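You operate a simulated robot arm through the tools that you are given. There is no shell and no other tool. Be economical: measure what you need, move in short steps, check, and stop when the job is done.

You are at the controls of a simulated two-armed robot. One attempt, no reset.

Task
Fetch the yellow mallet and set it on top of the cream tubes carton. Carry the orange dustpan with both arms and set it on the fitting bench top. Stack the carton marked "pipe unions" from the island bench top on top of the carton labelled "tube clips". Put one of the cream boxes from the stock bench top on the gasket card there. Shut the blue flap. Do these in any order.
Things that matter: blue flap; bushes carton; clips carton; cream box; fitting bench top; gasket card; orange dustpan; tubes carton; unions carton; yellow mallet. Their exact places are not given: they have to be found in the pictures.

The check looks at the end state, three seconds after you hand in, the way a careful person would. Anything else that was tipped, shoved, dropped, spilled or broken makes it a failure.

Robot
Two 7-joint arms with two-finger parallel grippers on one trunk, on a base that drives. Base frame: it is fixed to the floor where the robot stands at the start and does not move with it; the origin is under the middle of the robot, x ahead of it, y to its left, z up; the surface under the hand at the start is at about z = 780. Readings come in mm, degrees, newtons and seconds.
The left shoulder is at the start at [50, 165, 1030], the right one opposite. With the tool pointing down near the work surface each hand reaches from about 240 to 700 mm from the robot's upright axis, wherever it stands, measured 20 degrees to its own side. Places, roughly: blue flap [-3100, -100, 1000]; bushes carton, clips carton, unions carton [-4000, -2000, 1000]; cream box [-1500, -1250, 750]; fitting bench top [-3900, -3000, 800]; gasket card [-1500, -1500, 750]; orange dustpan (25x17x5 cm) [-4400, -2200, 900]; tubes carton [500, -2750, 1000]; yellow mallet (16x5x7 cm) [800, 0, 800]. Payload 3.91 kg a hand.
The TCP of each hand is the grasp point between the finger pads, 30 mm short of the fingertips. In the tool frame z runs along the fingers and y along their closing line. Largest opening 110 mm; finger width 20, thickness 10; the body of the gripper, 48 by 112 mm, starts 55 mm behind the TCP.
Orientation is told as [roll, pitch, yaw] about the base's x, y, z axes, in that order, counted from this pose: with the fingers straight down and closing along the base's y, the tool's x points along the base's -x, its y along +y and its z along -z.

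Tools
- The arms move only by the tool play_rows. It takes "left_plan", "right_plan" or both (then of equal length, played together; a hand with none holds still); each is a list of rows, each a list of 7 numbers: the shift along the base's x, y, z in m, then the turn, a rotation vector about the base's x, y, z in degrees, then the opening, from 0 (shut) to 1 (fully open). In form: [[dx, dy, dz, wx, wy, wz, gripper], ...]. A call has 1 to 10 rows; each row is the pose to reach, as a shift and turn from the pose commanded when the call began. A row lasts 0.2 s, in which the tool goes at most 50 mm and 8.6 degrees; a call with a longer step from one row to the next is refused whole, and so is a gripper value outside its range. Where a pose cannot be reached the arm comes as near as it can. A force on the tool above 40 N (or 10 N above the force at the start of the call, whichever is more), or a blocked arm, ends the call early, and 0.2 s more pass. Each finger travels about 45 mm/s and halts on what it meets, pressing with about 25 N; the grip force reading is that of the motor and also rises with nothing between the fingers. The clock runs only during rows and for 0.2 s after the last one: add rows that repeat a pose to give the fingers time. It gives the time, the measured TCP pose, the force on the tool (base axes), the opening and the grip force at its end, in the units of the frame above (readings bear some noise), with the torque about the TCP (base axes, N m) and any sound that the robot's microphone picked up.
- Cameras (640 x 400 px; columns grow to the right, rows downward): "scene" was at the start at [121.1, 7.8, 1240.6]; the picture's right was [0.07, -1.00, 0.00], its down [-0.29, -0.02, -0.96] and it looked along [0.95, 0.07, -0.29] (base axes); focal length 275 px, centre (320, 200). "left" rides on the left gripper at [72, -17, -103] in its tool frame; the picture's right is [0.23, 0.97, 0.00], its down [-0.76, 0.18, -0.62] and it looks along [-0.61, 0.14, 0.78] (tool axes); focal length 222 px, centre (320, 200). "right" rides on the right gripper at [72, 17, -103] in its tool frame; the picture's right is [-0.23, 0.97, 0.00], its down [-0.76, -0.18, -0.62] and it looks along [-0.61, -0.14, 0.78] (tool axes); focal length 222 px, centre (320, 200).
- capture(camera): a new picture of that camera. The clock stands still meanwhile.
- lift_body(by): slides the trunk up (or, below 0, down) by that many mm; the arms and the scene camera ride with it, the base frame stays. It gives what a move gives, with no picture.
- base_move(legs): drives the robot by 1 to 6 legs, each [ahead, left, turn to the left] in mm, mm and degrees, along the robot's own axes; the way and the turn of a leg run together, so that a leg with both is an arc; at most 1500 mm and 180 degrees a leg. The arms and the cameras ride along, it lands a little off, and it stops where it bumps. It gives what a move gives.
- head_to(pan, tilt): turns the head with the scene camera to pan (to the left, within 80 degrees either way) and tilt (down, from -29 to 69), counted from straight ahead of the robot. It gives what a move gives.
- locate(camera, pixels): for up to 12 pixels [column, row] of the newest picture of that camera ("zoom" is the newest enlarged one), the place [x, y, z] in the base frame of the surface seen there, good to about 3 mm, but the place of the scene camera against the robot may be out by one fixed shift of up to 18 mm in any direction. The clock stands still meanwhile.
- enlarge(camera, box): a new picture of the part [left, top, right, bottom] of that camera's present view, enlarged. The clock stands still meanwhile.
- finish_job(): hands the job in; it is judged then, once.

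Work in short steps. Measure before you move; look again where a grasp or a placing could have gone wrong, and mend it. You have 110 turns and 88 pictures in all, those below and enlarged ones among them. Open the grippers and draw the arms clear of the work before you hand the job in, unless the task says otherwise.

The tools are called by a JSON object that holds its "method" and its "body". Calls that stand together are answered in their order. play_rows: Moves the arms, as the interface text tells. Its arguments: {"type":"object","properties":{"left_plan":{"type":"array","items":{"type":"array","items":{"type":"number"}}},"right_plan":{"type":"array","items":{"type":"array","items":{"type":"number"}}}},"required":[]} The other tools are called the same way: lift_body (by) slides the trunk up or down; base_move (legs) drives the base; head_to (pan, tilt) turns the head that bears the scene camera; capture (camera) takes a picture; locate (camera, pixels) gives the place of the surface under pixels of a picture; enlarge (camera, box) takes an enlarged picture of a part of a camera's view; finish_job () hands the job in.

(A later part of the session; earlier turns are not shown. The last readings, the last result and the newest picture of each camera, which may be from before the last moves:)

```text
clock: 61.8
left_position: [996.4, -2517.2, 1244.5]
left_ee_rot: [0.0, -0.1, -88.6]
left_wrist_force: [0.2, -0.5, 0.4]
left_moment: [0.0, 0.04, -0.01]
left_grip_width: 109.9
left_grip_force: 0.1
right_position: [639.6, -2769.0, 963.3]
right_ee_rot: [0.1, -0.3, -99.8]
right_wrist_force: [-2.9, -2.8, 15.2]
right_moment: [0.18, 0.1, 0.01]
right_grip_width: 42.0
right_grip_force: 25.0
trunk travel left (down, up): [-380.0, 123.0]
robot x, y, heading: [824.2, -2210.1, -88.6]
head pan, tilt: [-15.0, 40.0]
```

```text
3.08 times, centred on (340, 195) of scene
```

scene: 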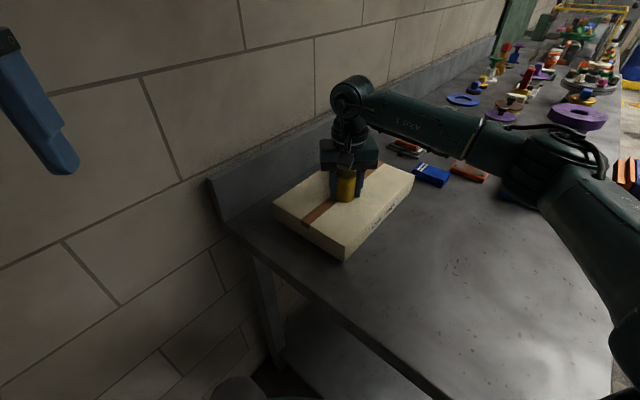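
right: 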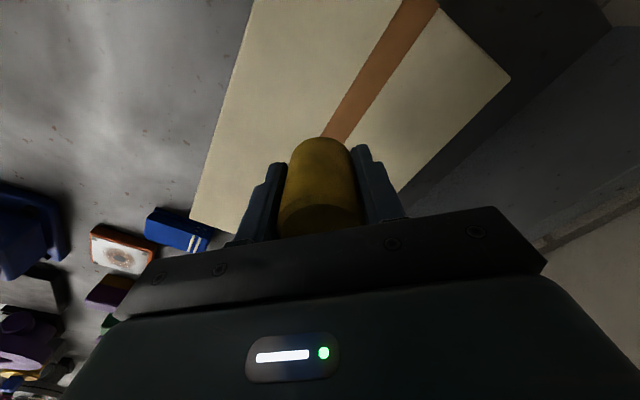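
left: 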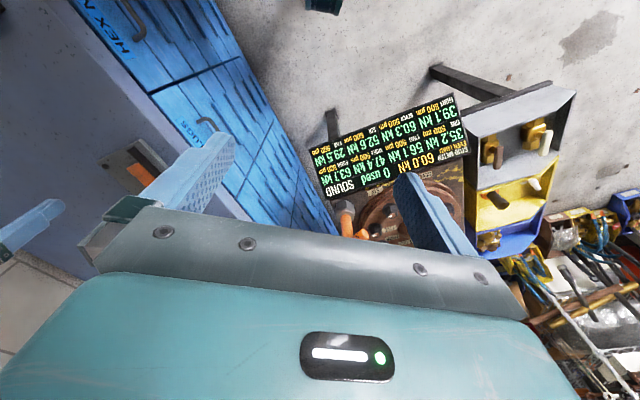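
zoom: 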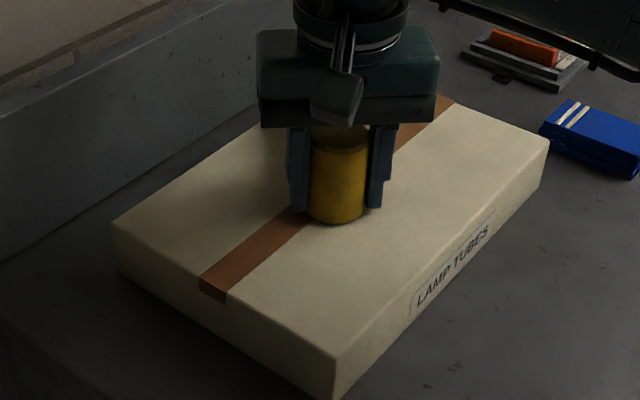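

Contact shows as +15 N. I ease off slightly, open, and rise straight up.

{"method": "play_rows", "body": {"right_plan": [[0, 0, 0.002, 0, 0, 0, 0], [0, 0, 0.002, 0, 0, 0, 0.45], [0, 0, 0.002, 0, 0, 0, 0.6], [0, 0, 0.002, 0, 0, 0, 0.75], [0, 0, 0.002, 0, 0, 0, 0.75], [0, 0, 0.002, 0, 0, 0, 0.75], [0, 0, 0.03, 0, 0, 0, 0.75], [0, 0, 0.07, 0, 0, 0, 0.75], [0, 0, 0.11, 0, 0, 0, 0.75], [0, 0, 0.11, 0, 0, 0, 0.75]]}}

{"method": "enlarge", "body": {"camera": "scene", "box": [260, 100, 420, 260]}}

```text
clock: 64.0
left_position: [998.1, -2517.7, 1245.1]
left_ee_rot: [0.0, 0.0, -88.7]
left_wrist_force: [0.0, -0.1, 0.2]
left_moment: [0.04, 0.01, 0.01]
left_grip_width: 109.9
left_grip_force: 0.0
right_position: [639.5, -2769.1, 1072.1]
right_ee_rot: [0.0, 0.0, -99.7]
right_wrist_force: [0.1, 0.8, -0.8]
right_moment: [-0.01, -0.01, 0.01]
right_grip_width: 82.7
right_grip_force: 0.1
trunk travel left (down, up): [-380.0, 123.0]
robot x, y, heading: [826.0, -2211.9, -88.9]
head pan, tilt: [-15.0, 40.0]
```

```text
2.50 times, centred on (340, 180) of scene
```

zoom: 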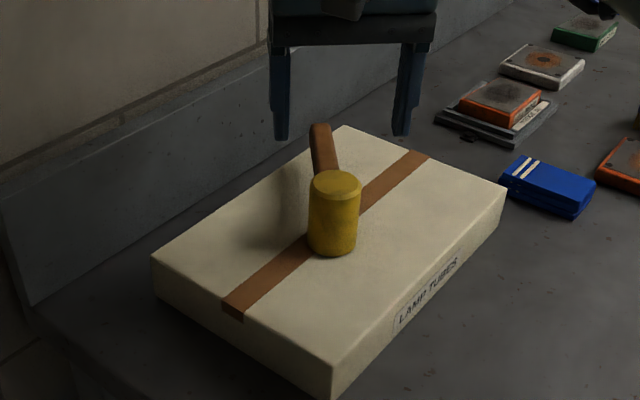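

The mallet stands on the carton. I draw the hand in, back out the way I came, and turn towards the stock bench.

{"method": "play_rows", "body": {"right_plan": [[-0.01, 0.04, 0.02, 0, 0, 2, 0.75], [-0.02, 0.08, 0.04, 0, 0, 5, 0.75], [-0.03, 0.12, 0.06, 0, 0, 8, 0.75], [-0.04, 0.16, 0.08, 0, 0, 11, 0.75], [-0.05, 0.2, 0.09, 0, 0, 11, 0.75], [-0.05, 0.24, 0.1, 0, 0, 11, 0.75]]}}

{"method": "base_move", "body": {"legs": [[-297, -274, 0], [-316, -285, 0], [0, 0, -101]]}}

{"method": "head_to", "body": {"pan": 0, "tilt": 15}}

{"method": "capture", "body": {"camera": "scene"}}

```text
clock: 65.4
left_position: [997.4, -2516.1, 1245.0]
left_ee_rot: [0.0, -0.2, -88.6]
left_wrist_force: [-0.7, -0.5, 0.4]
left_moment: [-0.01, 0.0, 0.0]
left_grip_width: 110.2
left_grip_force: 0.0
right_position: [589.8, -2529.3, 1173.5]
right_ee_rot: [0.0, -0.2, -88.7]
right_wrist_force: [0.5, 0.1, -0.2]
right_moment: [0.0, 0.01, -0.05]
right_grip_width: 82.4
right_grip_force: 0.0
trunk travel left (down, up): [-380.0, 123.0]
robot x, y, heading: [821.5, -2213.3, -88.6]
head pan, tilt: [-15.0, 40.0]
```

```text
clock: 75.4
left_position: [-80.6, -1720.1, 1244.6]
left_ee_rot: [0.0, -0.1, 169.8]
left_wrist_force: [-0.6, 0.7, 0.2]
left_moment: [0.0, -0.02, -0.01]
left_grip_width: 109.9
left_grip_force: 0.0
right_position: [-9.2, -1318.6, 1171.6]
right_ee_rot: [-0.1, -0.1, 169.7]
right_wrist_force: [-0.6, -0.9, 0.4]
right_moment: [-0.01, -0.02, -0.02]
right_grip_width: 82.2
right_grip_force: 0.1
trunk travel left (down, up): [-380.0, 123.0]
robot x, y, heading: [257.5, -1614.9, 169.7]
head pan, tilt: [-15.0, 40.0]
```

```text
clock: 76.3
left_position: [-80.0, -1719.8, 1245.0]
left_ee_rot: [0.0, 0.0, 169.8]
left_wrist_force: [0.1, 0.6, 0.0]
left_moment: [0.01, -0.01, 0.02]
left_grip_width: 110.2
left_grip_force: 0.1
right_position: [-11.0, -1317.9, 1173.0]
right_ee_rot: [0.0, -0.1, 169.7]
right_wrist_force: [-0.1, 0.3, 0.2]
right_moment: [-0.02, -0.03, -0.04]
right_grip_width: 82.3
right_grip_force: 0.1
trunk travel left (down, up): [-380.0, 123.0]
robot x, y, heading: [252.9, -1612.1, 169.6]
head pan, tilt: [0.0, 15.0]
```

```text
58 pictures are left
```

scene: 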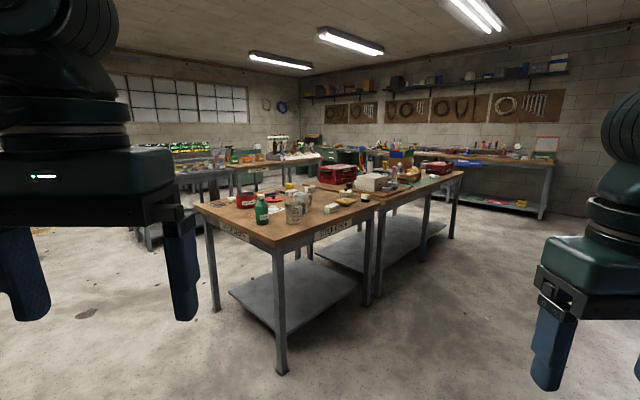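

The workbench in the middle is probably the stock bench. I enlarge it and measure its corners.

{"method": "enlarge", "body": {"camera": "scene", "box": [180, 150, 480, 290]}}

{"method": "locate", "body": {"camera": "scene", "pixels": [[198, 208], [275, 245], [382, 203], [460, 175], [332, 208], [335, 172], [345, 203], [282, 370], [370, 300], [300, 200]]}}

```text
2.13 times, centred on (330, 220) of scene
```

zoom: 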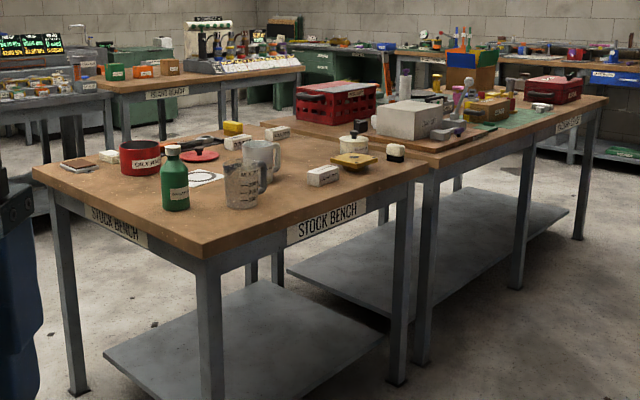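

```text
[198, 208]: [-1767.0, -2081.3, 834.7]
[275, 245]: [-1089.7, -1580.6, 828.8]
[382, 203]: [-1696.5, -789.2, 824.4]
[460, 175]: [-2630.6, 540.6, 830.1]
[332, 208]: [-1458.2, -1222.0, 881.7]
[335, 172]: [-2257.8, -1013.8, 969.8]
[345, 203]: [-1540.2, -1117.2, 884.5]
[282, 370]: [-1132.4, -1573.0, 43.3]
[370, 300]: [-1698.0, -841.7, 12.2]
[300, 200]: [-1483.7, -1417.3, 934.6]
```

I locate the candidate card and the cream boxes.

{"method": "locate", "body": {"camera": "zoom", "pixels": [[195, 178], [222, 178], [205, 172], [322, 176], [275, 132], [235, 142], [108, 156], [396, 153], [180, 200], [242, 200], [262, 170], [140, 170]]}}

```text
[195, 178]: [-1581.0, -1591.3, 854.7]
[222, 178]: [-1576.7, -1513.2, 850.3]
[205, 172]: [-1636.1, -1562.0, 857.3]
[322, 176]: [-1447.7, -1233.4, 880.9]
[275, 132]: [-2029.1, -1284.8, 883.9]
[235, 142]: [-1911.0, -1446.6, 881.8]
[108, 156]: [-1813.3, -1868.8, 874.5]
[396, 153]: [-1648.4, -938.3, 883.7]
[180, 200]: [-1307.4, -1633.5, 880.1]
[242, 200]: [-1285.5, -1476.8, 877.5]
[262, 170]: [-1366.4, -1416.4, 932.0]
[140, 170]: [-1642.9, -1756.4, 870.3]
```

The card seems to be near (-1590,-1550) and a cream box near (-1813,-1869), both reachable from the bench's left end. I drive there and turn to face it.

{"method": "base_move", "body": {"legs": [[700, 440, 0], [724, 446, 0], [0, 0, -42]]}}

{"method": "head_to", "body": {"pan": 0, "tilt": 38}}

{"method": "capture", "body": {"camera": "scene"}}

```text
clock: 86.8
left_position: [-1627.7, -2071.3, 1243.6]
left_ee_rot: [0.0, 0.0, 126.5]
left_wrist_force: [-1.0, 0.5, 1.1]
left_moment: [-0.02, 0.01, -0.01]
left_grip_width: 109.9
left_grip_force: 0.1
right_position: [-1301.1, -1826.9, 1172.1]
right_ee_rot: [0.0, -0.2, 126.5]
right_wrist_force: [0.3, 0.1, 0.6]
right_moment: [0.03, -0.02, -0.01]
right_grip_width: 82.6
right_grip_force: 0.0
trunk travel left (down, up): [-380.0, 123.0]
robot x, y, heading: [-1310.5, -2222.4, 126.5]
head pan, tilt: [0.0, 15.0]
```

```text
clock: 87.6
left_position: [-1627.8, -2071.9, 1244.3]
left_ee_rot: [0.0, 0.0, 126.5]
left_wrist_force: [0.6, -0.8, -1.4]
left_moment: [0.02, -0.03, 0.0]
left_grip_width: 110.0
left_grip_force: 0.1
right_position: [-1301.5, -1826.8, 1172.1]
right_ee_rot: [0.0, -0.1, 126.5]
right_wrist_force: [-0.3, -0.2, 0.3]
right_moment: [0.05, 0.02, 0.0]
right_grip_width: 82.4
right_grip_force: 0.0
trunk travel left (down, up): [-380.0, 123.0]
robot x, y, heading: [-1311.4, -2222.6, 126.4]
head pan, tilt: [0.0, 38.0]
```

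```text
56 pictures are left
```

scene: 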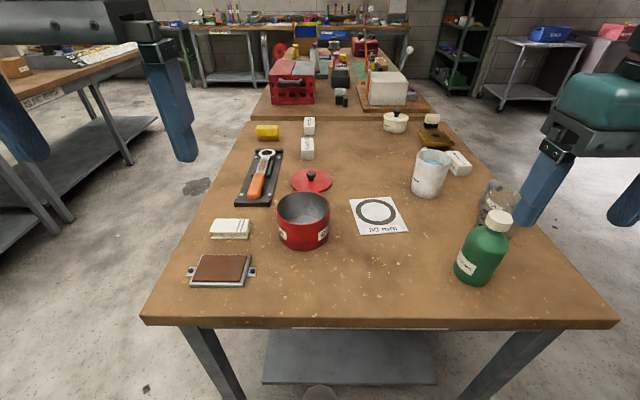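

The gasket card is at (378,213). I enlarge the boxes to see which are the cream boxes.

{"method": "enlarge", "body": {"camera": "scene", "box": [190, 100, 510, 300]}}

{"method": "locate", "body": {"camera": "scene", "pixels": [[354, 200], [390, 197], [408, 231], [361, 235], [378, 213], [230, 222], [212, 236], [249, 236], [308, 150], [458, 160], [330, 212], [145, 320]]}}

```text
2.00 times, centred on (350, 200) of scene
```

zoom: 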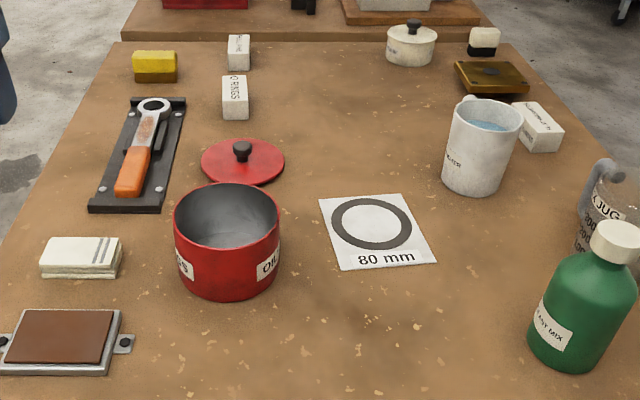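

```text
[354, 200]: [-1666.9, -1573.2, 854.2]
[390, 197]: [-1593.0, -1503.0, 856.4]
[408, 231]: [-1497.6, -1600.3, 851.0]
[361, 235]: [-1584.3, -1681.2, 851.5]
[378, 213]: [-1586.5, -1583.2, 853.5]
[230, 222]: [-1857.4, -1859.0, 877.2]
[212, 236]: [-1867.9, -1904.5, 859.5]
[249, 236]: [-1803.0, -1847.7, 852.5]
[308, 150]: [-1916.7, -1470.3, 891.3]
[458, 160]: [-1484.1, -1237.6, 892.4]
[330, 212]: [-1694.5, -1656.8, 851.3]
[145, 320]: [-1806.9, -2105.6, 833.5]
```

Cream "O RINGS"-type boxes stand at (308,147), (308,125) and (458,162). The one at (-1484,-1237) matches the given place, and I can reach it from the bench's long front, so I drive round there.

{"method": "base_move", "body": {"legs": [[-42, -852, 0], [0, 0, 91], [-113, -783, 0]]}}

{"method": "head_to", "body": {"pan": -15, "tilt": 45}}

{"method": "capture", "body": {"camera": "scene"}}

{"method": "capture", "body": {"camera": "right"}}

```text
clock: 106.2
left_position: [-1136.5, -1381.2, 1244.2]
left_ee_rot: [0.0, -0.1, -142.8]
left_wrist_force: [0.6, 0.3, 0.1]
left_moment: [-0.01, 0.01, 0.0]
left_grip_width: 110.2
left_grip_force: 0.0
right_position: [-1384.6, -1059.4, 1172.1]
right_ee_rot: [0.1, -0.1, -142.7]
right_wrist_force: [0.2, -0.1, -0.8]
right_moment: [-0.01, 0.02, 0.02]
right_grip_width: 82.5
right_grip_force: 0.1
trunk travel left (down, up): [-380.0, 123.0]
robot x, y, heading: [-988.4, -1063.9, -142.7]
head pan, tilt: [0.0, 38.0]
```

```text
clock: 107.0
left_position: [-1137.0, -1381.1, 1245.3]
left_ee_rot: [0.1, 0.0, -142.6]
left_wrist_force: [-0.9, 0.1, 0.3]
left_moment: [-0.01, 0.03, 0.01]
left_grip_width: 110.2
left_grip_force: 0.1
right_position: [-1384.7, -1058.5, 1172.8]
right_ee_rot: [0.0, -0.1, -142.8]
right_wrist_force: [0.5, 0.5, -0.6]
right_moment: [-0.03, 0.03, -0.03]
right_grip_width: 82.7
right_grip_force: 0.1
trunk travel left (down, up): [-380.0, 123.0]
robot x, y, heading: [-987.7, -1066.6, -142.8]
head pan, tilt: [-15.0, 45.0]
```

```text
54 pictures are left
```

scene: 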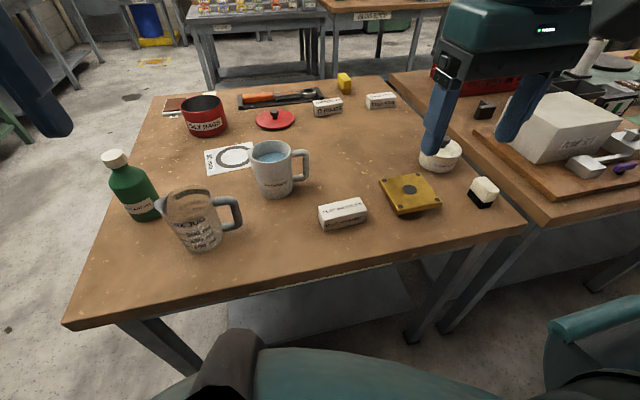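

```text
53 pictures are left
```

right: 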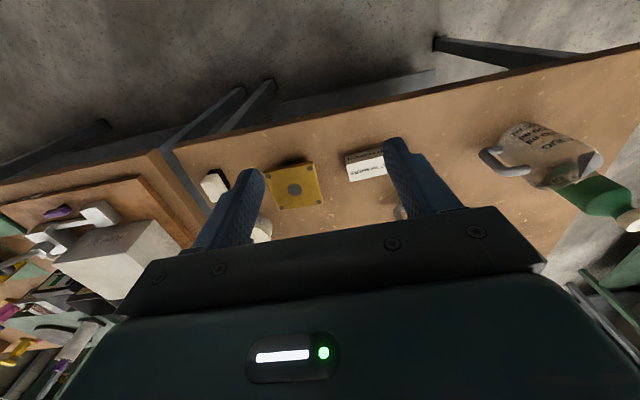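

I read the box labels and measure the near box.

{"method": "enlarge", "body": {"camera": "scene", "box": [300, 80, 420, 240]}}

{"method": "locate", "body": {"camera": "scene", "pixels": [[319, 208], [360, 198], [325, 219], [367, 207], [326, 230], [367, 216], [270, 185], [305, 165], [220, 230], [240, 215]]}}

{"method": "locate", "body": {"camera": "right", "pixels": [[346, 156], [380, 148], [350, 170], [365, 155], [366, 174]]}}

```text
2.50 times, centred on (360, 160) of scene
```

zoom: 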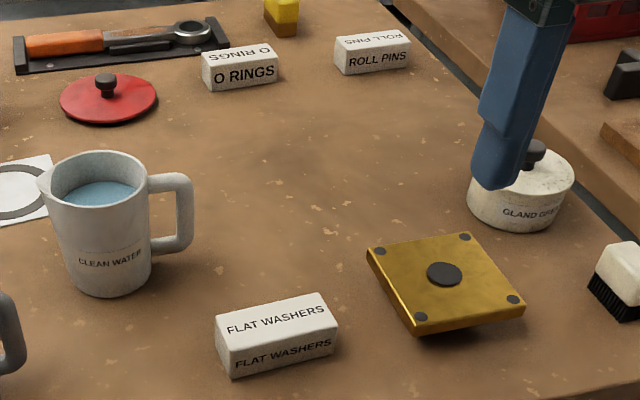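

```text
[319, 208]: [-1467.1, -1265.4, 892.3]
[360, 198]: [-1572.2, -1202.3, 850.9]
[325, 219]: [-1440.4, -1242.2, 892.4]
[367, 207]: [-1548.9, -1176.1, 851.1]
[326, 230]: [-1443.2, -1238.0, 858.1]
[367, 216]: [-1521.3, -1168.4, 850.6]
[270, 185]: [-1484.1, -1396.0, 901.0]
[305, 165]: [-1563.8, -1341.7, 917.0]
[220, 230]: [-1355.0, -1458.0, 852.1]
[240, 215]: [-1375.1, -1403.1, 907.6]
```

```text
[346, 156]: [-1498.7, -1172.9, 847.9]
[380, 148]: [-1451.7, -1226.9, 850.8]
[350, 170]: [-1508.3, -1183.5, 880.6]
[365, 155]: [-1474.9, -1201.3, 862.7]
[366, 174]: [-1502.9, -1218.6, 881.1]
```

The three cream boxes are flat washers, O rings and roll pins. I take FLAT WASHERS, centred near (-1483,-1219) with its top at 881 and its length along about 130°, and move above it with the gripper wide open.

{"method": "play_rows", "body": {"right_plan": [[-0.014, -0.023, -0.035, 0, 0, 0, 1], [-0.028, -0.046, -0.07, 0, 0, 0, 1], [-0.042, -0.069, -0.1, 0, 0, 0, 1], [-0.056, -0.092, -0.13, 0, 0, 0, 1], [-0.07, -0.115, -0.16, 0, 0, 0, 1], [-0.084, -0.138, -0.19, 0, 0, 0, 1], [-0.098, -0.16, -0.21, 0, 0, 0, 1], [-0.098, -0.16, -0.21, 0, 0, 0, 1]]}}

{"method": "capture", "body": {"camera": "right"}}

```text
clock: 108.8
left_position: [-1136.1, -1382.3, 1243.5]
left_ee_rot: [-0.1, 0.0, -142.7]
left_wrist_force: [0.2, -1.4, -0.2]
left_moment: [0.01, -0.03, 0.01]
left_grip_width: 110.1
left_grip_force: 0.1
right_position: [-1484.7, -1219.7, 961.7]
right_ee_rot: [0.0, 0.0, -142.8]
right_wrist_force: [-0.6, 0.7, -0.2]
right_moment: [0.04, 0.01, 0.0]
right_grip_width: 110.2
right_grip_force: 0.1
trunk travel left (down, up): [-380.0, 123.0]
robot x, y, heading: [-991.3, -1066.1, -142.8]
head pan, tilt: [-15.0, 45.0]
```

```text
51 pictures are left
```

right: 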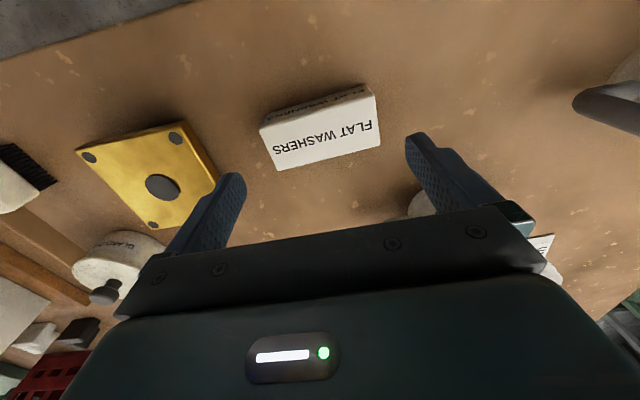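

{"method": "locate", "body": {"camera": "right", "pixels": [[263, 132], [275, 167], [371, 96], [379, 144], [323, 133], [260, 128], [215, 215]]}}

```text
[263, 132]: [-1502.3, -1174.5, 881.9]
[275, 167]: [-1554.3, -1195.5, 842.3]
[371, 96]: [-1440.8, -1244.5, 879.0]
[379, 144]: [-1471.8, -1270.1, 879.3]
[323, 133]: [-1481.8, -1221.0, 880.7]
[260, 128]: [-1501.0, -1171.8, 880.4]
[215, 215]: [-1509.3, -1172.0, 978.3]
```

The box measures about 94 x 40 mm, centred at (-1487,-1221). I align yaw by +3.5°, descend so the fingertips stay 4 mm above the top, and close.

{"method": "play_rows", "body": {"right_plan": [[-0.002, -0.002, -0.02, 0, 0, 3.5, 1], [-0.002, -0.002, -0.04, 0, 0, 3.5, 1], [-0.002, -0.002, -0.06, 0, 0, 3.5, 1], [-0.002, -0.002, -0.075, 0, 0, 3.5, 1], [-0.002, -0.002, -0.085, 0, 0, 3.5, 1], [-0.002, -0.002, -0.085, 0, 0, 3.5, 1]]}}

{"method": "play_rows", "body": {"right_plan": [[0, 0, 0, 0, 0, 0, 0.9], [0, 0, 0, 0, 0, 0, 0.8], [0, 0, 0, 0, 0, 0, 0.6], [0, 0, 0, 0, 0, 0, 0.5], [0, 0, 0, 0, 0, 0, 0.5]]}}

{"method": "capture", "body": {"camera": "right"}}

```text
clock: 110.2
left_position: [-1136.7, -1381.7, 1245.5]
left_ee_rot: [0.0, 0.0, -142.8]
left_wrist_force: [-0.8, 0.0, 0.3]
left_moment: [0.0, -0.01, 0.02]
left_grip_width: 110.1
left_grip_force: 0.0
right_position: [-1485.0, -1222.7, 876.4]
right_ee_rot: [0.0, -0.1, -139.4]
right_wrist_force: [0.8, -0.4, 0.3]
right_moment: [0.01, 0.04, -0.01]
right_grip_width: 109.9
right_grip_force: 0.1
trunk travel left (down, up): [-380.0, 123.0]
robot x, y, heading: [-991.1, -1061.9, -142.6]
head pan, tilt: [-15.0, 45.0]
```

```text
clock: 111.4
left_position: [-1136.5, -1382.1, 1244.7]
left_ee_rot: [-0.1, 0.0, -142.6]
left_wrist_force: [0.9, -0.6, 0.2]
left_moment: [0.03, 0.02, 0.0]
left_grip_width: 109.6
left_grip_force: 0.1
right_position: [-1485.3, -1221.8, 877.2]
right_ee_rot: [-0.1, -0.1, -139.3]
right_wrist_force: [0.4, 1.2, -0.1]
right_moment: [0.01, 0.0, -0.02]
right_grip_width: 99.8
right_grip_force: 24.8
trunk travel left (down, up): [-380.0, 123.0]
robot x, y, heading: [-986.5, -1064.9, -142.8]
head pan, tilt: [-15.0, 45.0]
```

```text
50 pictures are left
```

right: 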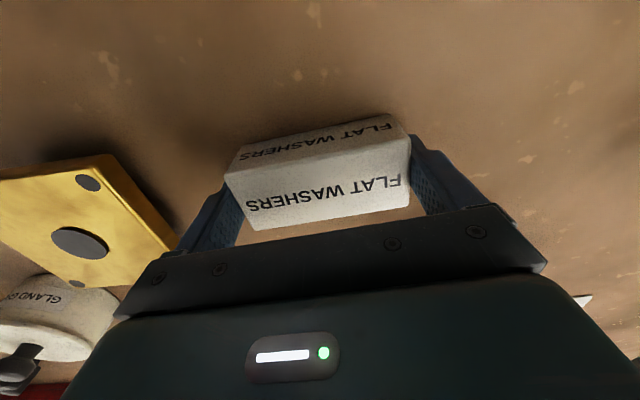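

Gripped at 99.8 mm. I lift gently and check that it is carried.

{"method": "play_rows", "body": {"right_plan": [[0, 0, 0.004, 0, 0, 0, 0.5], [0, 0, 0.012, 0, 0, 0, 0.5], [0, 0, 0.024, 0, 0, 0, 0.5], [0, 0, 0.04, 0, 0, 0, 0.5], [0, 0, 0.06, 0, 0, 0, 0.5], [0, 0, 0.08, 0, 0, 0, 0.5], [0, 0, 0.1, 0, 0, 0, 0.5], [0, 0, 0.12, 0, 0, 0, 0.5], [0.01, 0.005, 0.14, 0, 0, 0, 0.5], [0.02, 0.01, 0.16, 0, 0, 0, 0.5]]}}

{"method": "play_rows", "body": {"right_plan": [[0.015, 0.02, 0.012, 0, 0, -1, 0.5], [0.03, 0.04, 0.03, 0, 0, -2, 0.5], [0.045, 0.065, 0.05, 0, 0, -3, 0.5], [0.06, 0.09, 0.065, 0, 0, -3, 0.5], [0.075, 0.115, 0.08, 0, 0, -3, 0.5], [0.08, 0.135, 0.09, 0, 0, -3, 0.5], [0.08, 0.15, 0.1, 0, 0, -3, 0.5], [0.08, 0.15, 0.1, 0, 0, -3, 0.5]]}}

```text
clock: 113.6
left_position: [-1137.1, -1381.4, 1244.4]
left_ee_rot: [0.0, 0.0, -142.7]
left_wrist_force: [0.9, 0.6, -1.0]
left_moment: [-0.03, -0.02, -0.01]
left_grip_width: 109.9
left_grip_force: 0.1
right_position: [-1464.5, -1210.8, 1036.2]
right_ee_rot: [0.0, -0.1, -139.3]
right_wrist_force: [-0.2, 0.6, -0.7]
right_moment: [0.01, 0.05, -0.02]
right_grip_width: 99.8
right_grip_force: 25.2
trunk travel left (down, up): [-380.0, 123.0]
robot x, y, heading: [-986.9, -1062.4, -143.1]
head pan, tilt: [-15.0, 45.0]
```

```text
clock: 115.4
left_position: [-1135.8, -1383.1, 1243.3]
left_ee_rot: [0.0, 0.0, -142.8]
left_wrist_force: [-0.4, 1.1, 0.9]
left_moment: [0.0, 0.0, 0.02]
left_grip_width: 110.2
left_grip_force: 0.0
right_position: [-1386.2, -1061.1, 1137.4]
right_ee_rot: [0.0, -0.1, -142.3]
right_wrist_force: [0.7, -0.7, -1.4]
right_moment: [0.0, 0.02, 0.0]
right_grip_width: 99.6
right_grip_force: 25.0
trunk travel left (down, up): [-380.0, 123.0]
robot x, y, heading: [-988.4, -1063.5, -142.8]
head pan, tilt: [-15.0, 45.0]
```

The box is held. I drive back around the corner to the bench's left end.

{"method": "base_move", "body": {"legs": [[107, 782, 0], [0, 0, -90], [80, 876, 0]]}}

{"method": "capture", "body": {"camera": "right"}}

{"method": "capture", "body": {"camera": "scene"}}

```text
clock: 133.9
left_position: [-1657.3, -2049.0, 1245.3]
left_ee_rot: [0.0, 0.1, 127.2]
left_wrist_force: [-0.1, 0.1, 0.6]
left_moment: [0.04, 0.0, -0.02]
left_grip_width: 110.1
left_grip_force: 0.1
right_position: [-1335.8, -1799.4, 1137.3]
right_ee_rot: [0.1, 0.0, 127.6]
right_wrist_force: [0.2, -0.6, -0.9]
right_moment: [-0.01, 0.0, 0.01]
right_grip_width: 99.8
right_grip_force: 25.0
trunk travel left (down, up): [-380.0, 123.0]
robot x, y, heading: [-1335.6, -2194.7, 127.4]
head pan, tilt: [-15.0, 45.0]
```

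```text
49 pictures are left
```

right: 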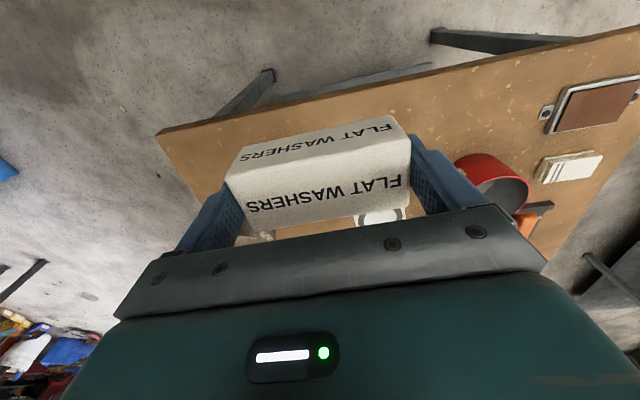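

```text
48 pictures are left
```

scene: 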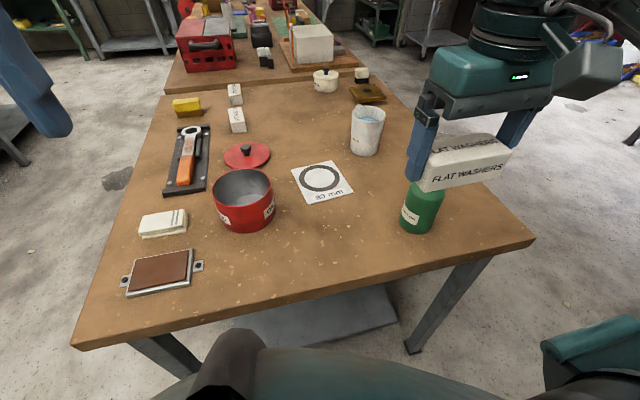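

I measure the card corners from here.

{"method": "locate", "body": {"camera": "scene", "pixels": [[294, 171], [332, 162], [352, 191], [308, 202], [322, 181], [352, 150], [383, 150], [272, 190]]}}

```text
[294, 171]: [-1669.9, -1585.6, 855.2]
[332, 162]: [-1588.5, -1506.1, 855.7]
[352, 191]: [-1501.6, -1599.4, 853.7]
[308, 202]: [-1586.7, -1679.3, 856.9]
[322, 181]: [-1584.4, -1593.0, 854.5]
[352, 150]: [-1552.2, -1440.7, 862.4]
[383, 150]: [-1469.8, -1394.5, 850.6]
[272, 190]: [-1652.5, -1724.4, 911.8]
```

The card centre is about (-1589,-1595) after correction. I bring the box over it, lowering to z 950 with a 6° turn to align with the card.

{"method": "play_rows", "body": {"right_plan": [[-0.012, 0.01, -0.008, 0, 0, 0, 0.5], [-0.038, 0.03, -0.024, 0, 0, 1, 0.5], [-0.066, 0.053, -0.042, 0, 0, 2, 0.5], [-0.096, 0.078, -0.064, 0, 0, 3, 0.5], [-0.128, 0.103, -0.088, 0, 0, 4, 0.5], [-0.16, 0.129, -0.112, 0, 0, 5, 0.5], [-0.19, 0.153, -0.136, 0, 0, 6, 0.5], [-0.22, 0.177, -0.158, 0, 0, 6, 0.5], [-0.243, 0.196, -0.177, 0, 0, 6, 0.5], [-0.253, 0.204, -0.187, 0, 0, 6, 0.5]]}}

{"method": "capture", "body": {"camera": "scene"}}

{"method": "capture", "body": {"camera": "right"}}

```text
clock: 136.1
left_position: [-1656.6, -2048.6, 1244.2]
left_ee_rot: [0.1, -0.1, 127.2]
left_wrist_force: [-0.1, 0.6, 0.2]
left_moment: [0.01, 0.01, 0.0]
left_grip_width: 110.1
left_grip_force: 0.0
right_position: [-1586.7, -1594.4, 950.5]
right_ee_rot: [0.0, 0.0, 133.8]
right_wrist_force: [0.1, 0.0, -1.6]
right_moment: [-0.02, -0.02, 0.03]
right_grip_width: 99.7
right_grip_force: 25.0
trunk travel left (down, up): [-380.0, 123.0]
robot x, y, heading: [-1337.4, -2194.2, 127.2]
head pan, tilt: [-15.0, 45.0]
```

```text
47 pictures are left
```

scene: 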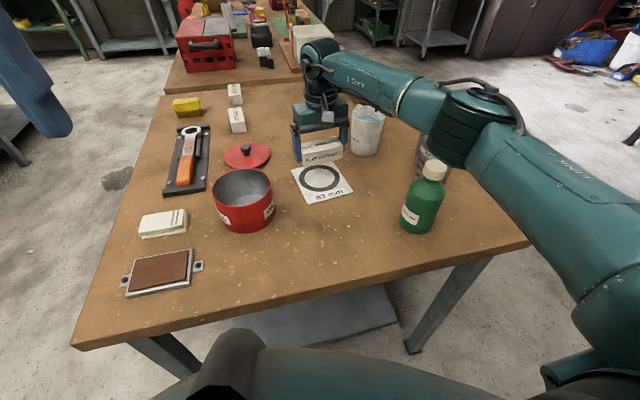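

```text
46 pictures are left
```

right: 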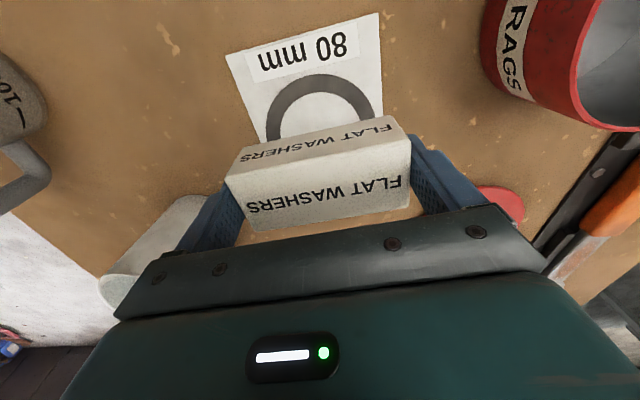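

I check the card corners and the mug clearance in the wrist view.

{"method": "locate", "body": {"camera": "right", "pixels": [[229, 57], [377, 14], [381, 105], [265, 135], [165, 220], [190, 200], [120, 270], [515, 205]]}}

{"method": "locate", "body": {"camera": "scene", "pixels": [[352, 118], [384, 118], [352, 148], [366, 155], [380, 148], [348, 130]]}}

```text
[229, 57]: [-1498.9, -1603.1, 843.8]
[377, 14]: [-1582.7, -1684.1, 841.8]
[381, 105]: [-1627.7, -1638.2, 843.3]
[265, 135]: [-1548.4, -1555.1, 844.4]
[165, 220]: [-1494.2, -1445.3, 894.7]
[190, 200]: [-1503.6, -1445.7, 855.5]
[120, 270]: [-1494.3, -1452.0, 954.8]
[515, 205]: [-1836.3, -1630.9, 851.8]
```

```text
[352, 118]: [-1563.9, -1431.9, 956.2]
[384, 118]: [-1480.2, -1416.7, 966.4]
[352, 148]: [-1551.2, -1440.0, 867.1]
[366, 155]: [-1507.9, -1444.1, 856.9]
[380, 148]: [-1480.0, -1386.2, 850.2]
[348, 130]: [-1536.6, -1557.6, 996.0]
```

The card centre is (-1586,-1596), so the box is well centred and the mug is clear. I lower it to near contact.

{"method": "play_rows", "body": {"right_plan": [[0, -0.001, -0.015, 0, 0, 0, 0.5], [0, -0.001, -0.035, 0, 0, 0, 0.5], [0, -0.001, -0.053, 0, 0, 0, 0.5], [0, -0.001, -0.064, 0, 0, 0, 0.5], [0, -0.001, -0.068, 0, 0, 0, 0.5], [0, -0.001, -0.07, 0, 0, 0, 0.5], [0, -0.001, -0.071, 0, 0, 0, 0.5], [0, -0.001, -0.072, 0, 0, 0, 0.5], [0, -0.001, -0.072, 0, 0, 0, 0.5]]}}

```text
clock: 138.1
left_position: [-1656.3, -2048.7, 1243.7]
left_ee_rot: [0.0, 0.1, 127.1]
left_wrist_force: [0.1, 0.0, -0.1]
left_moment: [0.01, 0.02, 0.02]
left_grip_width: 110.3
left_grip_force: 0.2
right_position: [-1588.8, -1596.8, 879.7]
right_ee_rot: [0.1, -0.1, 133.6]
right_wrist_force: [-0.1, 0.1, 4.2]
right_moment: [0.19, -0.21, -0.01]
right_grip_width: 99.7
right_grip_force: 25.5
trunk travel left (down, up): [-380.0, 123.0]
robot x, y, heading: [-1338.4, -2193.3, 127.2]
head pan, tilt: [-15.0, 45.0]
```

Contact (+4 N). I release and rise.

{"method": "play_rows", "body": {"right_plan": [[0, 0, 0, 0, 0, 0, 0.93], [0, 0, 0, 0, 0, 0, 1], [0, 0, 0, 0, 0, 0, 1], [0, 0, 0, 0, 0, 0, 1], [0, 0, 0.02, 0, 0, 0, 1], [0, 0, 0.05, 0, 0, 0, 1], [0.02, -0.02, 0.085, 0, 0, 0, 1], [0.05, -0.04, 0.12, 0, 0, 0, 1], [0.08, -0.065, 0.15, 0, 0, 0, 1], [0.11, -0.09, 0.18, 0, 0, 0, 1]]}}

{"method": "play_rows", "body": {"right_plan": [[0.03, -0.025, 0.025, 0, 0, -1, 1], [0.06, -0.05, 0.05, 0, 0, -3, 1], [0.09, -0.075, 0.075, 0, 0, -5, 1], [0.12, -0.1, 0.09, 0, 0, -6, 1], [0.14, -0.114, 0.09, 0, 0, -6, 1]]}}

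{"method": "capture", "body": {"camera": "scene"}}

```text
refused: row 8 steps farther than a row can; nothing moved
```

```text
clock: 139.3
left_position: [-1656.8, -2049.4, 1244.7]
left_ee_rot: [0.0, 0.0, 127.1]
left_wrist_force: [-0.7, 0.1, -1.0]
left_moment: [-0.04, -0.01, -0.01]
left_grip_width: 110.0
left_grip_force: 0.1
right_position: [-1448.9, -1710.2, 968.0]
right_ee_rot: [0.0, 0.0, 127.5]
right_wrist_force: [-0.2, 0.4, -0.1]
right_moment: [-0.01, -0.05, 0.03]
right_grip_width: 110.0
right_grip_force: 0.0
trunk travel left (down, up): [-380.0, 123.0]
robot x, y, heading: [-1338.3, -2196.5, 127.1]
head pan, tilt: [-15.0, 45.0]
```

```text
45 pictures are left
```

scene: 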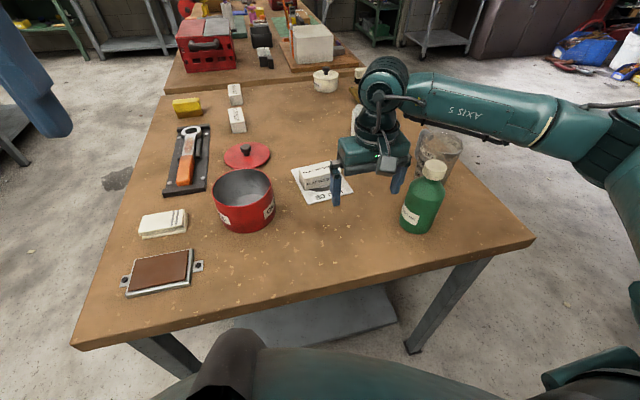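

The first plan was refused and the second one played alone, but the box seems to have stayed on the card. I raise the hand straight up and look closely.

{"method": "play_rows", "body": {"right_plan": [[0, 0, 0.04, 0, 0, 0, 1], [0, 0, 0.08, 0, 0, 0, 1], [0, 0, 0.12, 0, 0, 0, 1], [0.02, -0.02, 0.16, 0, 0, 0, 1], [0.05, -0.05, 0.18, 0, 0, 0, 1], [0.08, -0.08, 0.19, 0, 0, 0, 1]]}}

{"method": "enlarge", "body": {"camera": "scene", "box": [230, 120, 450, 250]}}

{"method": "locate", "body": {"camera": "zoom", "pixels": [[180, 157], [335, 123], [355, 208], [225, 242]]}}

```text
clock: 140.7
left_position: [-1655.9, -2049.1, 1244.3]
left_ee_rot: [0.0, -0.1, 127.2]
left_wrist_force: [-0.4, -0.1, 0.7]
left_moment: [0.03, 0.02, -0.02]
left_grip_width: 110.2
left_grip_force: 0.0
right_position: [-1366.1, -1791.2, 1159.8]
right_ee_rot: [0.0, -0.1, 127.6]
right_wrist_force: [1.5, 0.5, -0.6]
right_moment: [-0.01, 0.03, -0.02]
right_grip_width: 110.2
right_grip_force: 0.0
trunk travel left (down, up): [-380.0, 123.0]
robot x, y, heading: [-1336.9, -2197.4, 127.2]
head pan, tilt: [-15.0, 45.0]
```

```text
2.91 times, centred on (340, 185) of scene
```

zoom: 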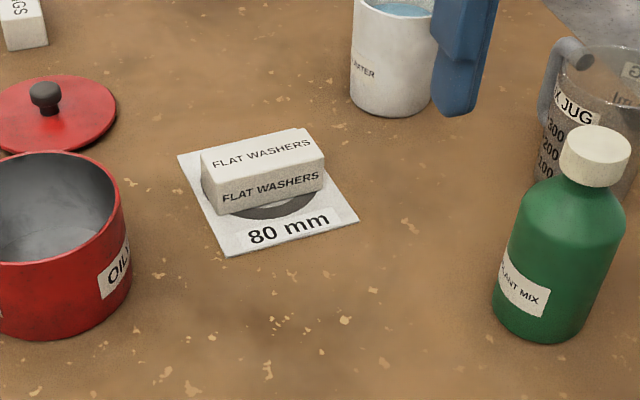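

```text
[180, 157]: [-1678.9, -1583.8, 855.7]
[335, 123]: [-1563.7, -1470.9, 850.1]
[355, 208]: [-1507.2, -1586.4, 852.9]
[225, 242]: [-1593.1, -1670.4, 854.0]
```

The box sits squarely on the card. Next I back off a little and turn to face the carton and dustpan area at heading 180.

{"method": "base_move", "body": {"legs": [[-200, 0, 0], [0, 0, 53]]}}

{"method": "head_to", "body": {"pan": 0, "tilt": 15}}

{"method": "capture", "body": {"camera": "scene"}}

```text
clock: 144.7
left_position: [-1525.6, -2523.2, 1244.2]
left_ee_rot: [0.0, 0.0, -179.6]
left_wrist_force: [0.5, -0.1, 0.1]
left_moment: [0.01, 0.0, -0.01]
left_grip_width: 109.9
left_grip_force: 0.0
right_position: [-1559.7, -2137.3, 1158.2]
right_ee_rot: [0.0, 0.0, -179.0]
right_wrist_force: [-0.2, -0.8, -0.5]
right_moment: [0.0, 0.02, 0.0]
right_grip_width: 109.8
right_grip_force: 0.0
trunk travel left (down, up): [-380.0, 123.0]
robot x, y, heading: [-1216.3, -2355.4, -179.4]
head pan, tilt: [-15.0, 45.0]
```

```text
clock: 145.7
left_position: [-1525.4, -2522.8, 1243.7]
left_ee_rot: [-0.1, 0.0, -179.5]
left_wrist_force: [-0.2, -0.7, 0.0]
left_moment: [0.03, 0.01, 0.01]
left_grip_width: 109.9
left_grip_force: 0.1
right_position: [-1560.1, -2136.4, 1159.2]
right_ee_rot: [0.0, -0.1, -179.1]
right_wrist_force: [0.2, -0.1, 0.3]
right_moment: [-0.02, 0.04, 0.03]
right_grip_width: 110.2
right_grip_force: 0.1
trunk travel left (down, up): [-380.0, 123.0]
robot x, y, heading: [-1213.3, -2356.7, -179.8]
head pan, tilt: [0.0, 15.0]
```

```text
43 pictures are left
```

scene: 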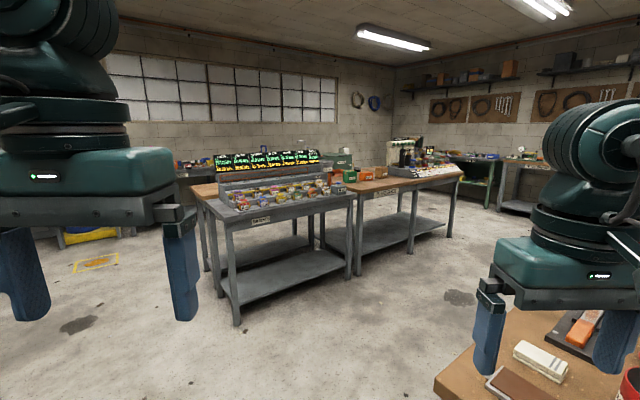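

I enlarge the bench group in the middle and measure its corners and the cartons at about (345,175).

{"method": "enlarge", "body": {"camera": "scene", "box": [170, 130, 490, 330]}}

{"method": "locate", "body": {"camera": "scene", "pixels": [[226, 222], [353, 193], [362, 195], [462, 172], [195, 190], [338, 187], [352, 177], [366, 176], [381, 173], [235, 325], [357, 272], [345, 160]]}}

```text
2.00 times, centred on (330, 230) of scene
```

zoom: 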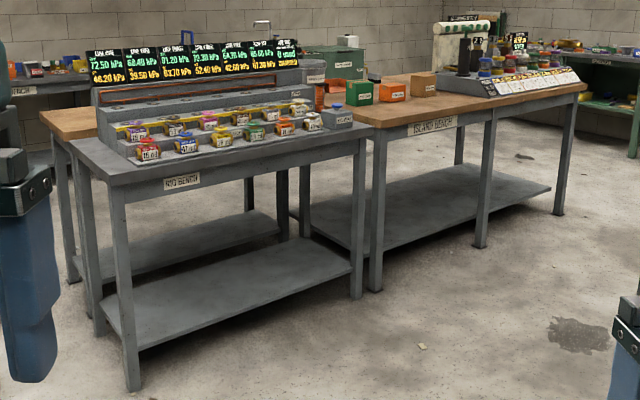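

```text
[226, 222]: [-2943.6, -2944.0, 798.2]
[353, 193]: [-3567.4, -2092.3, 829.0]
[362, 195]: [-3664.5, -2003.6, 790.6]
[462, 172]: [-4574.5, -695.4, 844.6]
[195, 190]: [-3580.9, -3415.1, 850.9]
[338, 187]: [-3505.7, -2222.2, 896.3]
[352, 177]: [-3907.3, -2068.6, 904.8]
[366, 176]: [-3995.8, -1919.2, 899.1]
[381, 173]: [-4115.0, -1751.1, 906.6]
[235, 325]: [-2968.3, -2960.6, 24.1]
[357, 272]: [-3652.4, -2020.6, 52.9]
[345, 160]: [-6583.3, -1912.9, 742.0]
```

The island bench holds green, orange and brown cartons at about (-3907,-2069), (-3996,-1919) and (-4115,-1751). I drive to its front.

{"method": "base_move", "body": {"legs": [[687, 143, 0], [700, -450, 0], [700, -450, 0], [0, 0, 35.6]]}}

{"method": "head_to", "body": {"pan": 0, "tilt": 32}}

{"method": "capture", "body": {"camera": "scene"}}

```text
clock: 159.4
left_position: [-3466.7, -1927.5, 1243.5]
left_ee_rot: [-0.1, 0.1, -143.4]
left_wrist_force: [0.4, 0.3, -0.4]
left_moment: [0.0, 0.04, 0.04]
left_grip_width: 109.9
left_grip_force: 0.1
right_position: [-3720.8, -1635.6, 1160.1]
right_ee_rot: [0.0, -0.1, -142.9]
right_wrist_force: [-0.7, 0.3, 0.0]
right_moment: [-0.02, -0.03, -0.02]
right_grip_width: 109.8
right_grip_force: 0.0
trunk travel left (down, up): [-380.0, 123.0]
robot x, y, heading: [-3316.3, -1607.7, -143.4]
head pan, tilt: [0.0, 15.0]
```

```text
clock: 160.2
left_position: [-3465.9, -1927.2, 1244.3]
left_ee_rot: [0.0, 0.0, -143.4]
left_wrist_force: [0.5, 0.3, -0.2]
left_moment: [-0.01, 0.01, -0.02]
left_grip_width: 110.2
left_grip_force: 0.1
right_position: [-3719.9, -1635.6, 1159.3]
right_ee_rot: [0.0, -0.1, -143.0]
right_wrist_force: [0.7, -0.4, -0.7]
right_moment: [0.01, 0.01, 0.0]
right_grip_width: 110.0
right_grip_force: 0.0
trunk travel left (down, up): [-380.0, 123.0]
robot x, y, heading: [-3318.0, -1612.1, -143.4]
head pan, tilt: [0.0, 32.0]
```

```text
41 pictures are left
```

scene: 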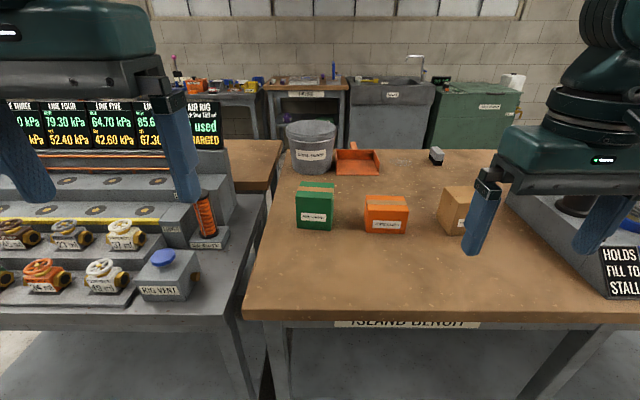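

I read the carton labels and look at the dustpan.

{"method": "enlarge", "body": {"camera": "scene", "box": [260, 110, 500, 260]}}

{"method": "locate", "body": {"camera": "scene", "pixels": [[299, 196], [333, 193], [336, 181], [304, 184], [366, 206], [407, 206], [406, 196], [367, 197], [338, 172], [380, 172], [460, 195], [250, 315]]}}

```text
2.67 times, centred on (380, 185) of scene
```

zoom: 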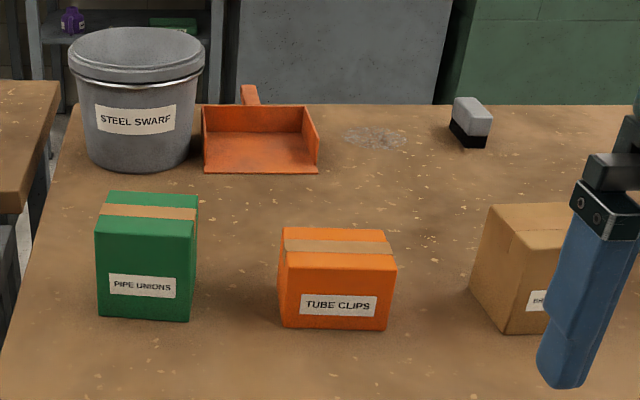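

```text
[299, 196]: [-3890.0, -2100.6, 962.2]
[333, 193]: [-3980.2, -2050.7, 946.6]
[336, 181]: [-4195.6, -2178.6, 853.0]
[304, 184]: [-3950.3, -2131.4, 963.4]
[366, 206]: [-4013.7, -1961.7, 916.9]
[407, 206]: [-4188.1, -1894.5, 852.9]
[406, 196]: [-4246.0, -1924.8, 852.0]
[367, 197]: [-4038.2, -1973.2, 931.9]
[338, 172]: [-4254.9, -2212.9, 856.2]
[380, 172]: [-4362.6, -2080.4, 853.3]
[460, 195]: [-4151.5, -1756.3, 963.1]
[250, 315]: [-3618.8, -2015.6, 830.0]
```

Green is PIPE UNIONS and orange is TUBE CLIPS, with the dustpan behind them. I check the rig panel height before moving closer.

{"method": "locate", "body": {"camera": "scene", "pixels": [[100, 103], [20, 100], [210, 240], [205, 195], [160, 260]]}}

{"method": "base_move", "body": {"legs": [[140, 90, 0]]}}

{"method": "play_rows", "body": {"right_plan": [[-0.03, -0.035, -0.01, 0, 0, 0, 1], [-0.06, -0.07, -0.02, 0, 0, 0, 1], [-0.09, -0.105, -0.03, 0, 0, 0, 1], [-0.11, -0.14, -0.03, 0, 0, 0, 1], [-0.13, -0.175, -0.03, 0, 0, 0, 1]]}}

{"method": "capture", "body": {"camera": "right"}}

```text
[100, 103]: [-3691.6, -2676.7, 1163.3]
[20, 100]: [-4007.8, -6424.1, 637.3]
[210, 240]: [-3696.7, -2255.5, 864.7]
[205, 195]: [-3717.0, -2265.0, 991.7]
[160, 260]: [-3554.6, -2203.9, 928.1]
```

```text
clock: 161.7
left_position: [-3523.6, -2084.0, 1244.4]
left_ee_rot: [0.0, 0.0, -143.3]
left_wrist_force: [0.1, -0.8, -0.3]
left_moment: [0.01, -0.01, -0.01]
left_grip_width: 109.9
left_grip_force: 0.1
right_position: [-3779.7, -1793.1, 1159.2]
right_ee_rot: [0.0, 0.0, -142.8]
right_wrist_force: [0.9, -0.2, -0.1]
right_moment: [0.02, 0.02, 0.01]
right_grip_width: 110.1
right_grip_force: 0.1
trunk travel left (down, up): [-380.0, 123.0]
robot x, y, heading: [-3370.9, -1765.0, -143.5]
head pan, tilt: [0.0, 32.0]
```

```text
clock: 162.9
left_position: [-3523.2, -2083.7, 1244.3]
left_ee_rot: [0.1, 0.0, -143.1]
left_wrist_force: [-0.2, -0.9, -0.3]
left_moment: [0.01, 0.01, -0.02]
left_grip_width: 110.2
left_grip_force: 0.1
right_position: [-3908.1, -1967.7, 1129.3]
right_ee_rot: [-0.1, -0.1, -142.9]
right_wrist_force: [0.1, 0.2, 0.2]
right_moment: [0.01, -0.02, -0.03]
right_grip_width: 110.2
right_grip_force: 0.0
trunk travel left (down, up): [-380.0, 123.0]
robot x, y, heading: [-3371.3, -1762.9, -143.5]
head pan, tilt: [0.0, 32.0]
```

```text
39 pictures are left
```

right: 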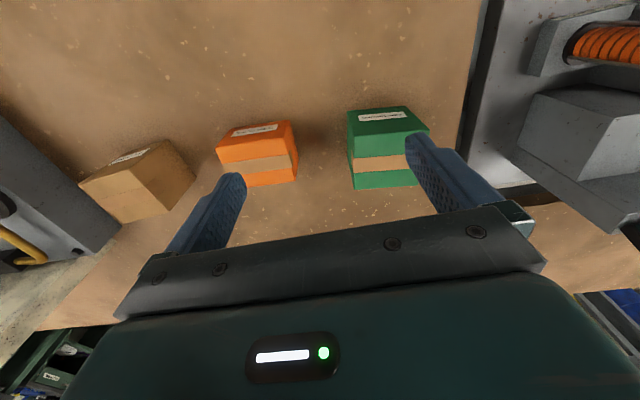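

I locate the top corners of the green and orange cartons in the wrist view.

{"method": "locate", "body": {"camera": "right", "pixels": [[350, 138], [426, 131], [354, 186], [415, 185], [385, 160], [352, 112], [220, 164], [294, 154], [246, 185], [296, 179], [260, 165], [231, 132]]}}

```text
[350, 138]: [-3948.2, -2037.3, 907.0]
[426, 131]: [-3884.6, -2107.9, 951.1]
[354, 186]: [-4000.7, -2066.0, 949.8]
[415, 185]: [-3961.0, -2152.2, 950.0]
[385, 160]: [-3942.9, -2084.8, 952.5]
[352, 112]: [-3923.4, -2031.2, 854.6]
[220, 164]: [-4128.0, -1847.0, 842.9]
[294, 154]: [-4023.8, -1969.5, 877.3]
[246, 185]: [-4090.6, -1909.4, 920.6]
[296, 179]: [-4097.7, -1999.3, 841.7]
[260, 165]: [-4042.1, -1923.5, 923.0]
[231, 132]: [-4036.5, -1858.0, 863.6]
```

Green's top is at 951, centred near (-3943,-2087) and turned about -150°. I hover above it to refine the measurement.

{"method": "play_rows", "body": {"right_plan": [[-0.008, -0.03, -0.02, 0, 0, -3, 1], [-0.017, -0.06, -0.045, 0, 0, -6, 1], [-0.026, -0.09, -0.07, 0, 0, -9, 1], [-0.035, -0.119, -0.09, 0, 0, -9, 1], [-0.035, -0.119, -0.09, 0, 0, -9, 1]]}}

{"method": "enlarge", "body": {"camera": "right", "box": [220, 60, 460, 220]}}

```text
clock: 164.1
left_position: [-3524.0, -2083.7, 1243.6]
left_ee_rot: [0.0, 0.0, -143.3]
left_wrist_force: [-0.6, -0.7, 0.2]
left_moment: [-0.01, -0.02, 0.0]
left_grip_width: 110.2
left_grip_force: 0.0
right_position: [-3938.1, -2076.6, 1038.9]
right_ee_rot: [0.0, -0.1, -151.9]
right_wrist_force: [-0.5, -0.7, -0.6]
right_moment: [0.0, 0.0, -0.01]
right_grip_width: 109.7
right_grip_force: 0.1
right hand out of reach, approached as far as the arm can: row 4, 5
trunk travel left (down, up): [-380.0, 123.0]
robot x, y, heading: [-3372.6, -1762.0, -143.3]
head pan, tilt: [0.0, 32.0]
```

```text
2.50 times, centred on (340, 140) of right
```

zoom: 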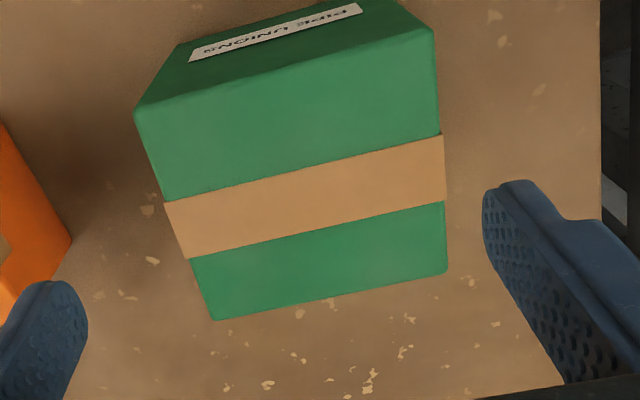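

The arm ran just short at this height. I locate the corners now, then move closer.

{"method": "locate", "body": {"camera": "zoom", "pixels": [[140, 118], [430, 40], [215, 314], [443, 268], [180, 250], [300, 190]]}}

{"method": "base_move", "body": {"legs": [[40, 0, 0]]}}

```text
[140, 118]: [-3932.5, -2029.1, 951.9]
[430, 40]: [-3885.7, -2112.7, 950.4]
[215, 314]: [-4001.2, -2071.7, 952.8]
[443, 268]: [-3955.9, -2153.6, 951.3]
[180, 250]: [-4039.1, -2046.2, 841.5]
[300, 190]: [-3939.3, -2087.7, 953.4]
```

```text
clock: 165.0
left_position: [-3556.6, -2106.3, 1243.6]
left_ee_rot: [0.0, 0.0, -143.3]
left_wrist_force: [-0.4, -0.6, 0.0]
left_moment: [0.0, -0.07, -0.02]
left_grip_width: 110.2
left_grip_force: 0.0
right_position: [-3971.8, -2100.5, 1039.1]
right_ee_rot: [0.0, 0.1, -151.8]
right_wrist_force: [-0.1, -0.3, -0.7]
right_moment: [-0.02, -0.02, -0.04]
right_grip_width: 109.9
right_grip_force: 0.1
trunk travel left (down, up): [-380.0, 123.0]
robot x, y, heading: [-3407.8, -1788.2, -143.5]
head pan, tilt: [0.0, 32.0]
```

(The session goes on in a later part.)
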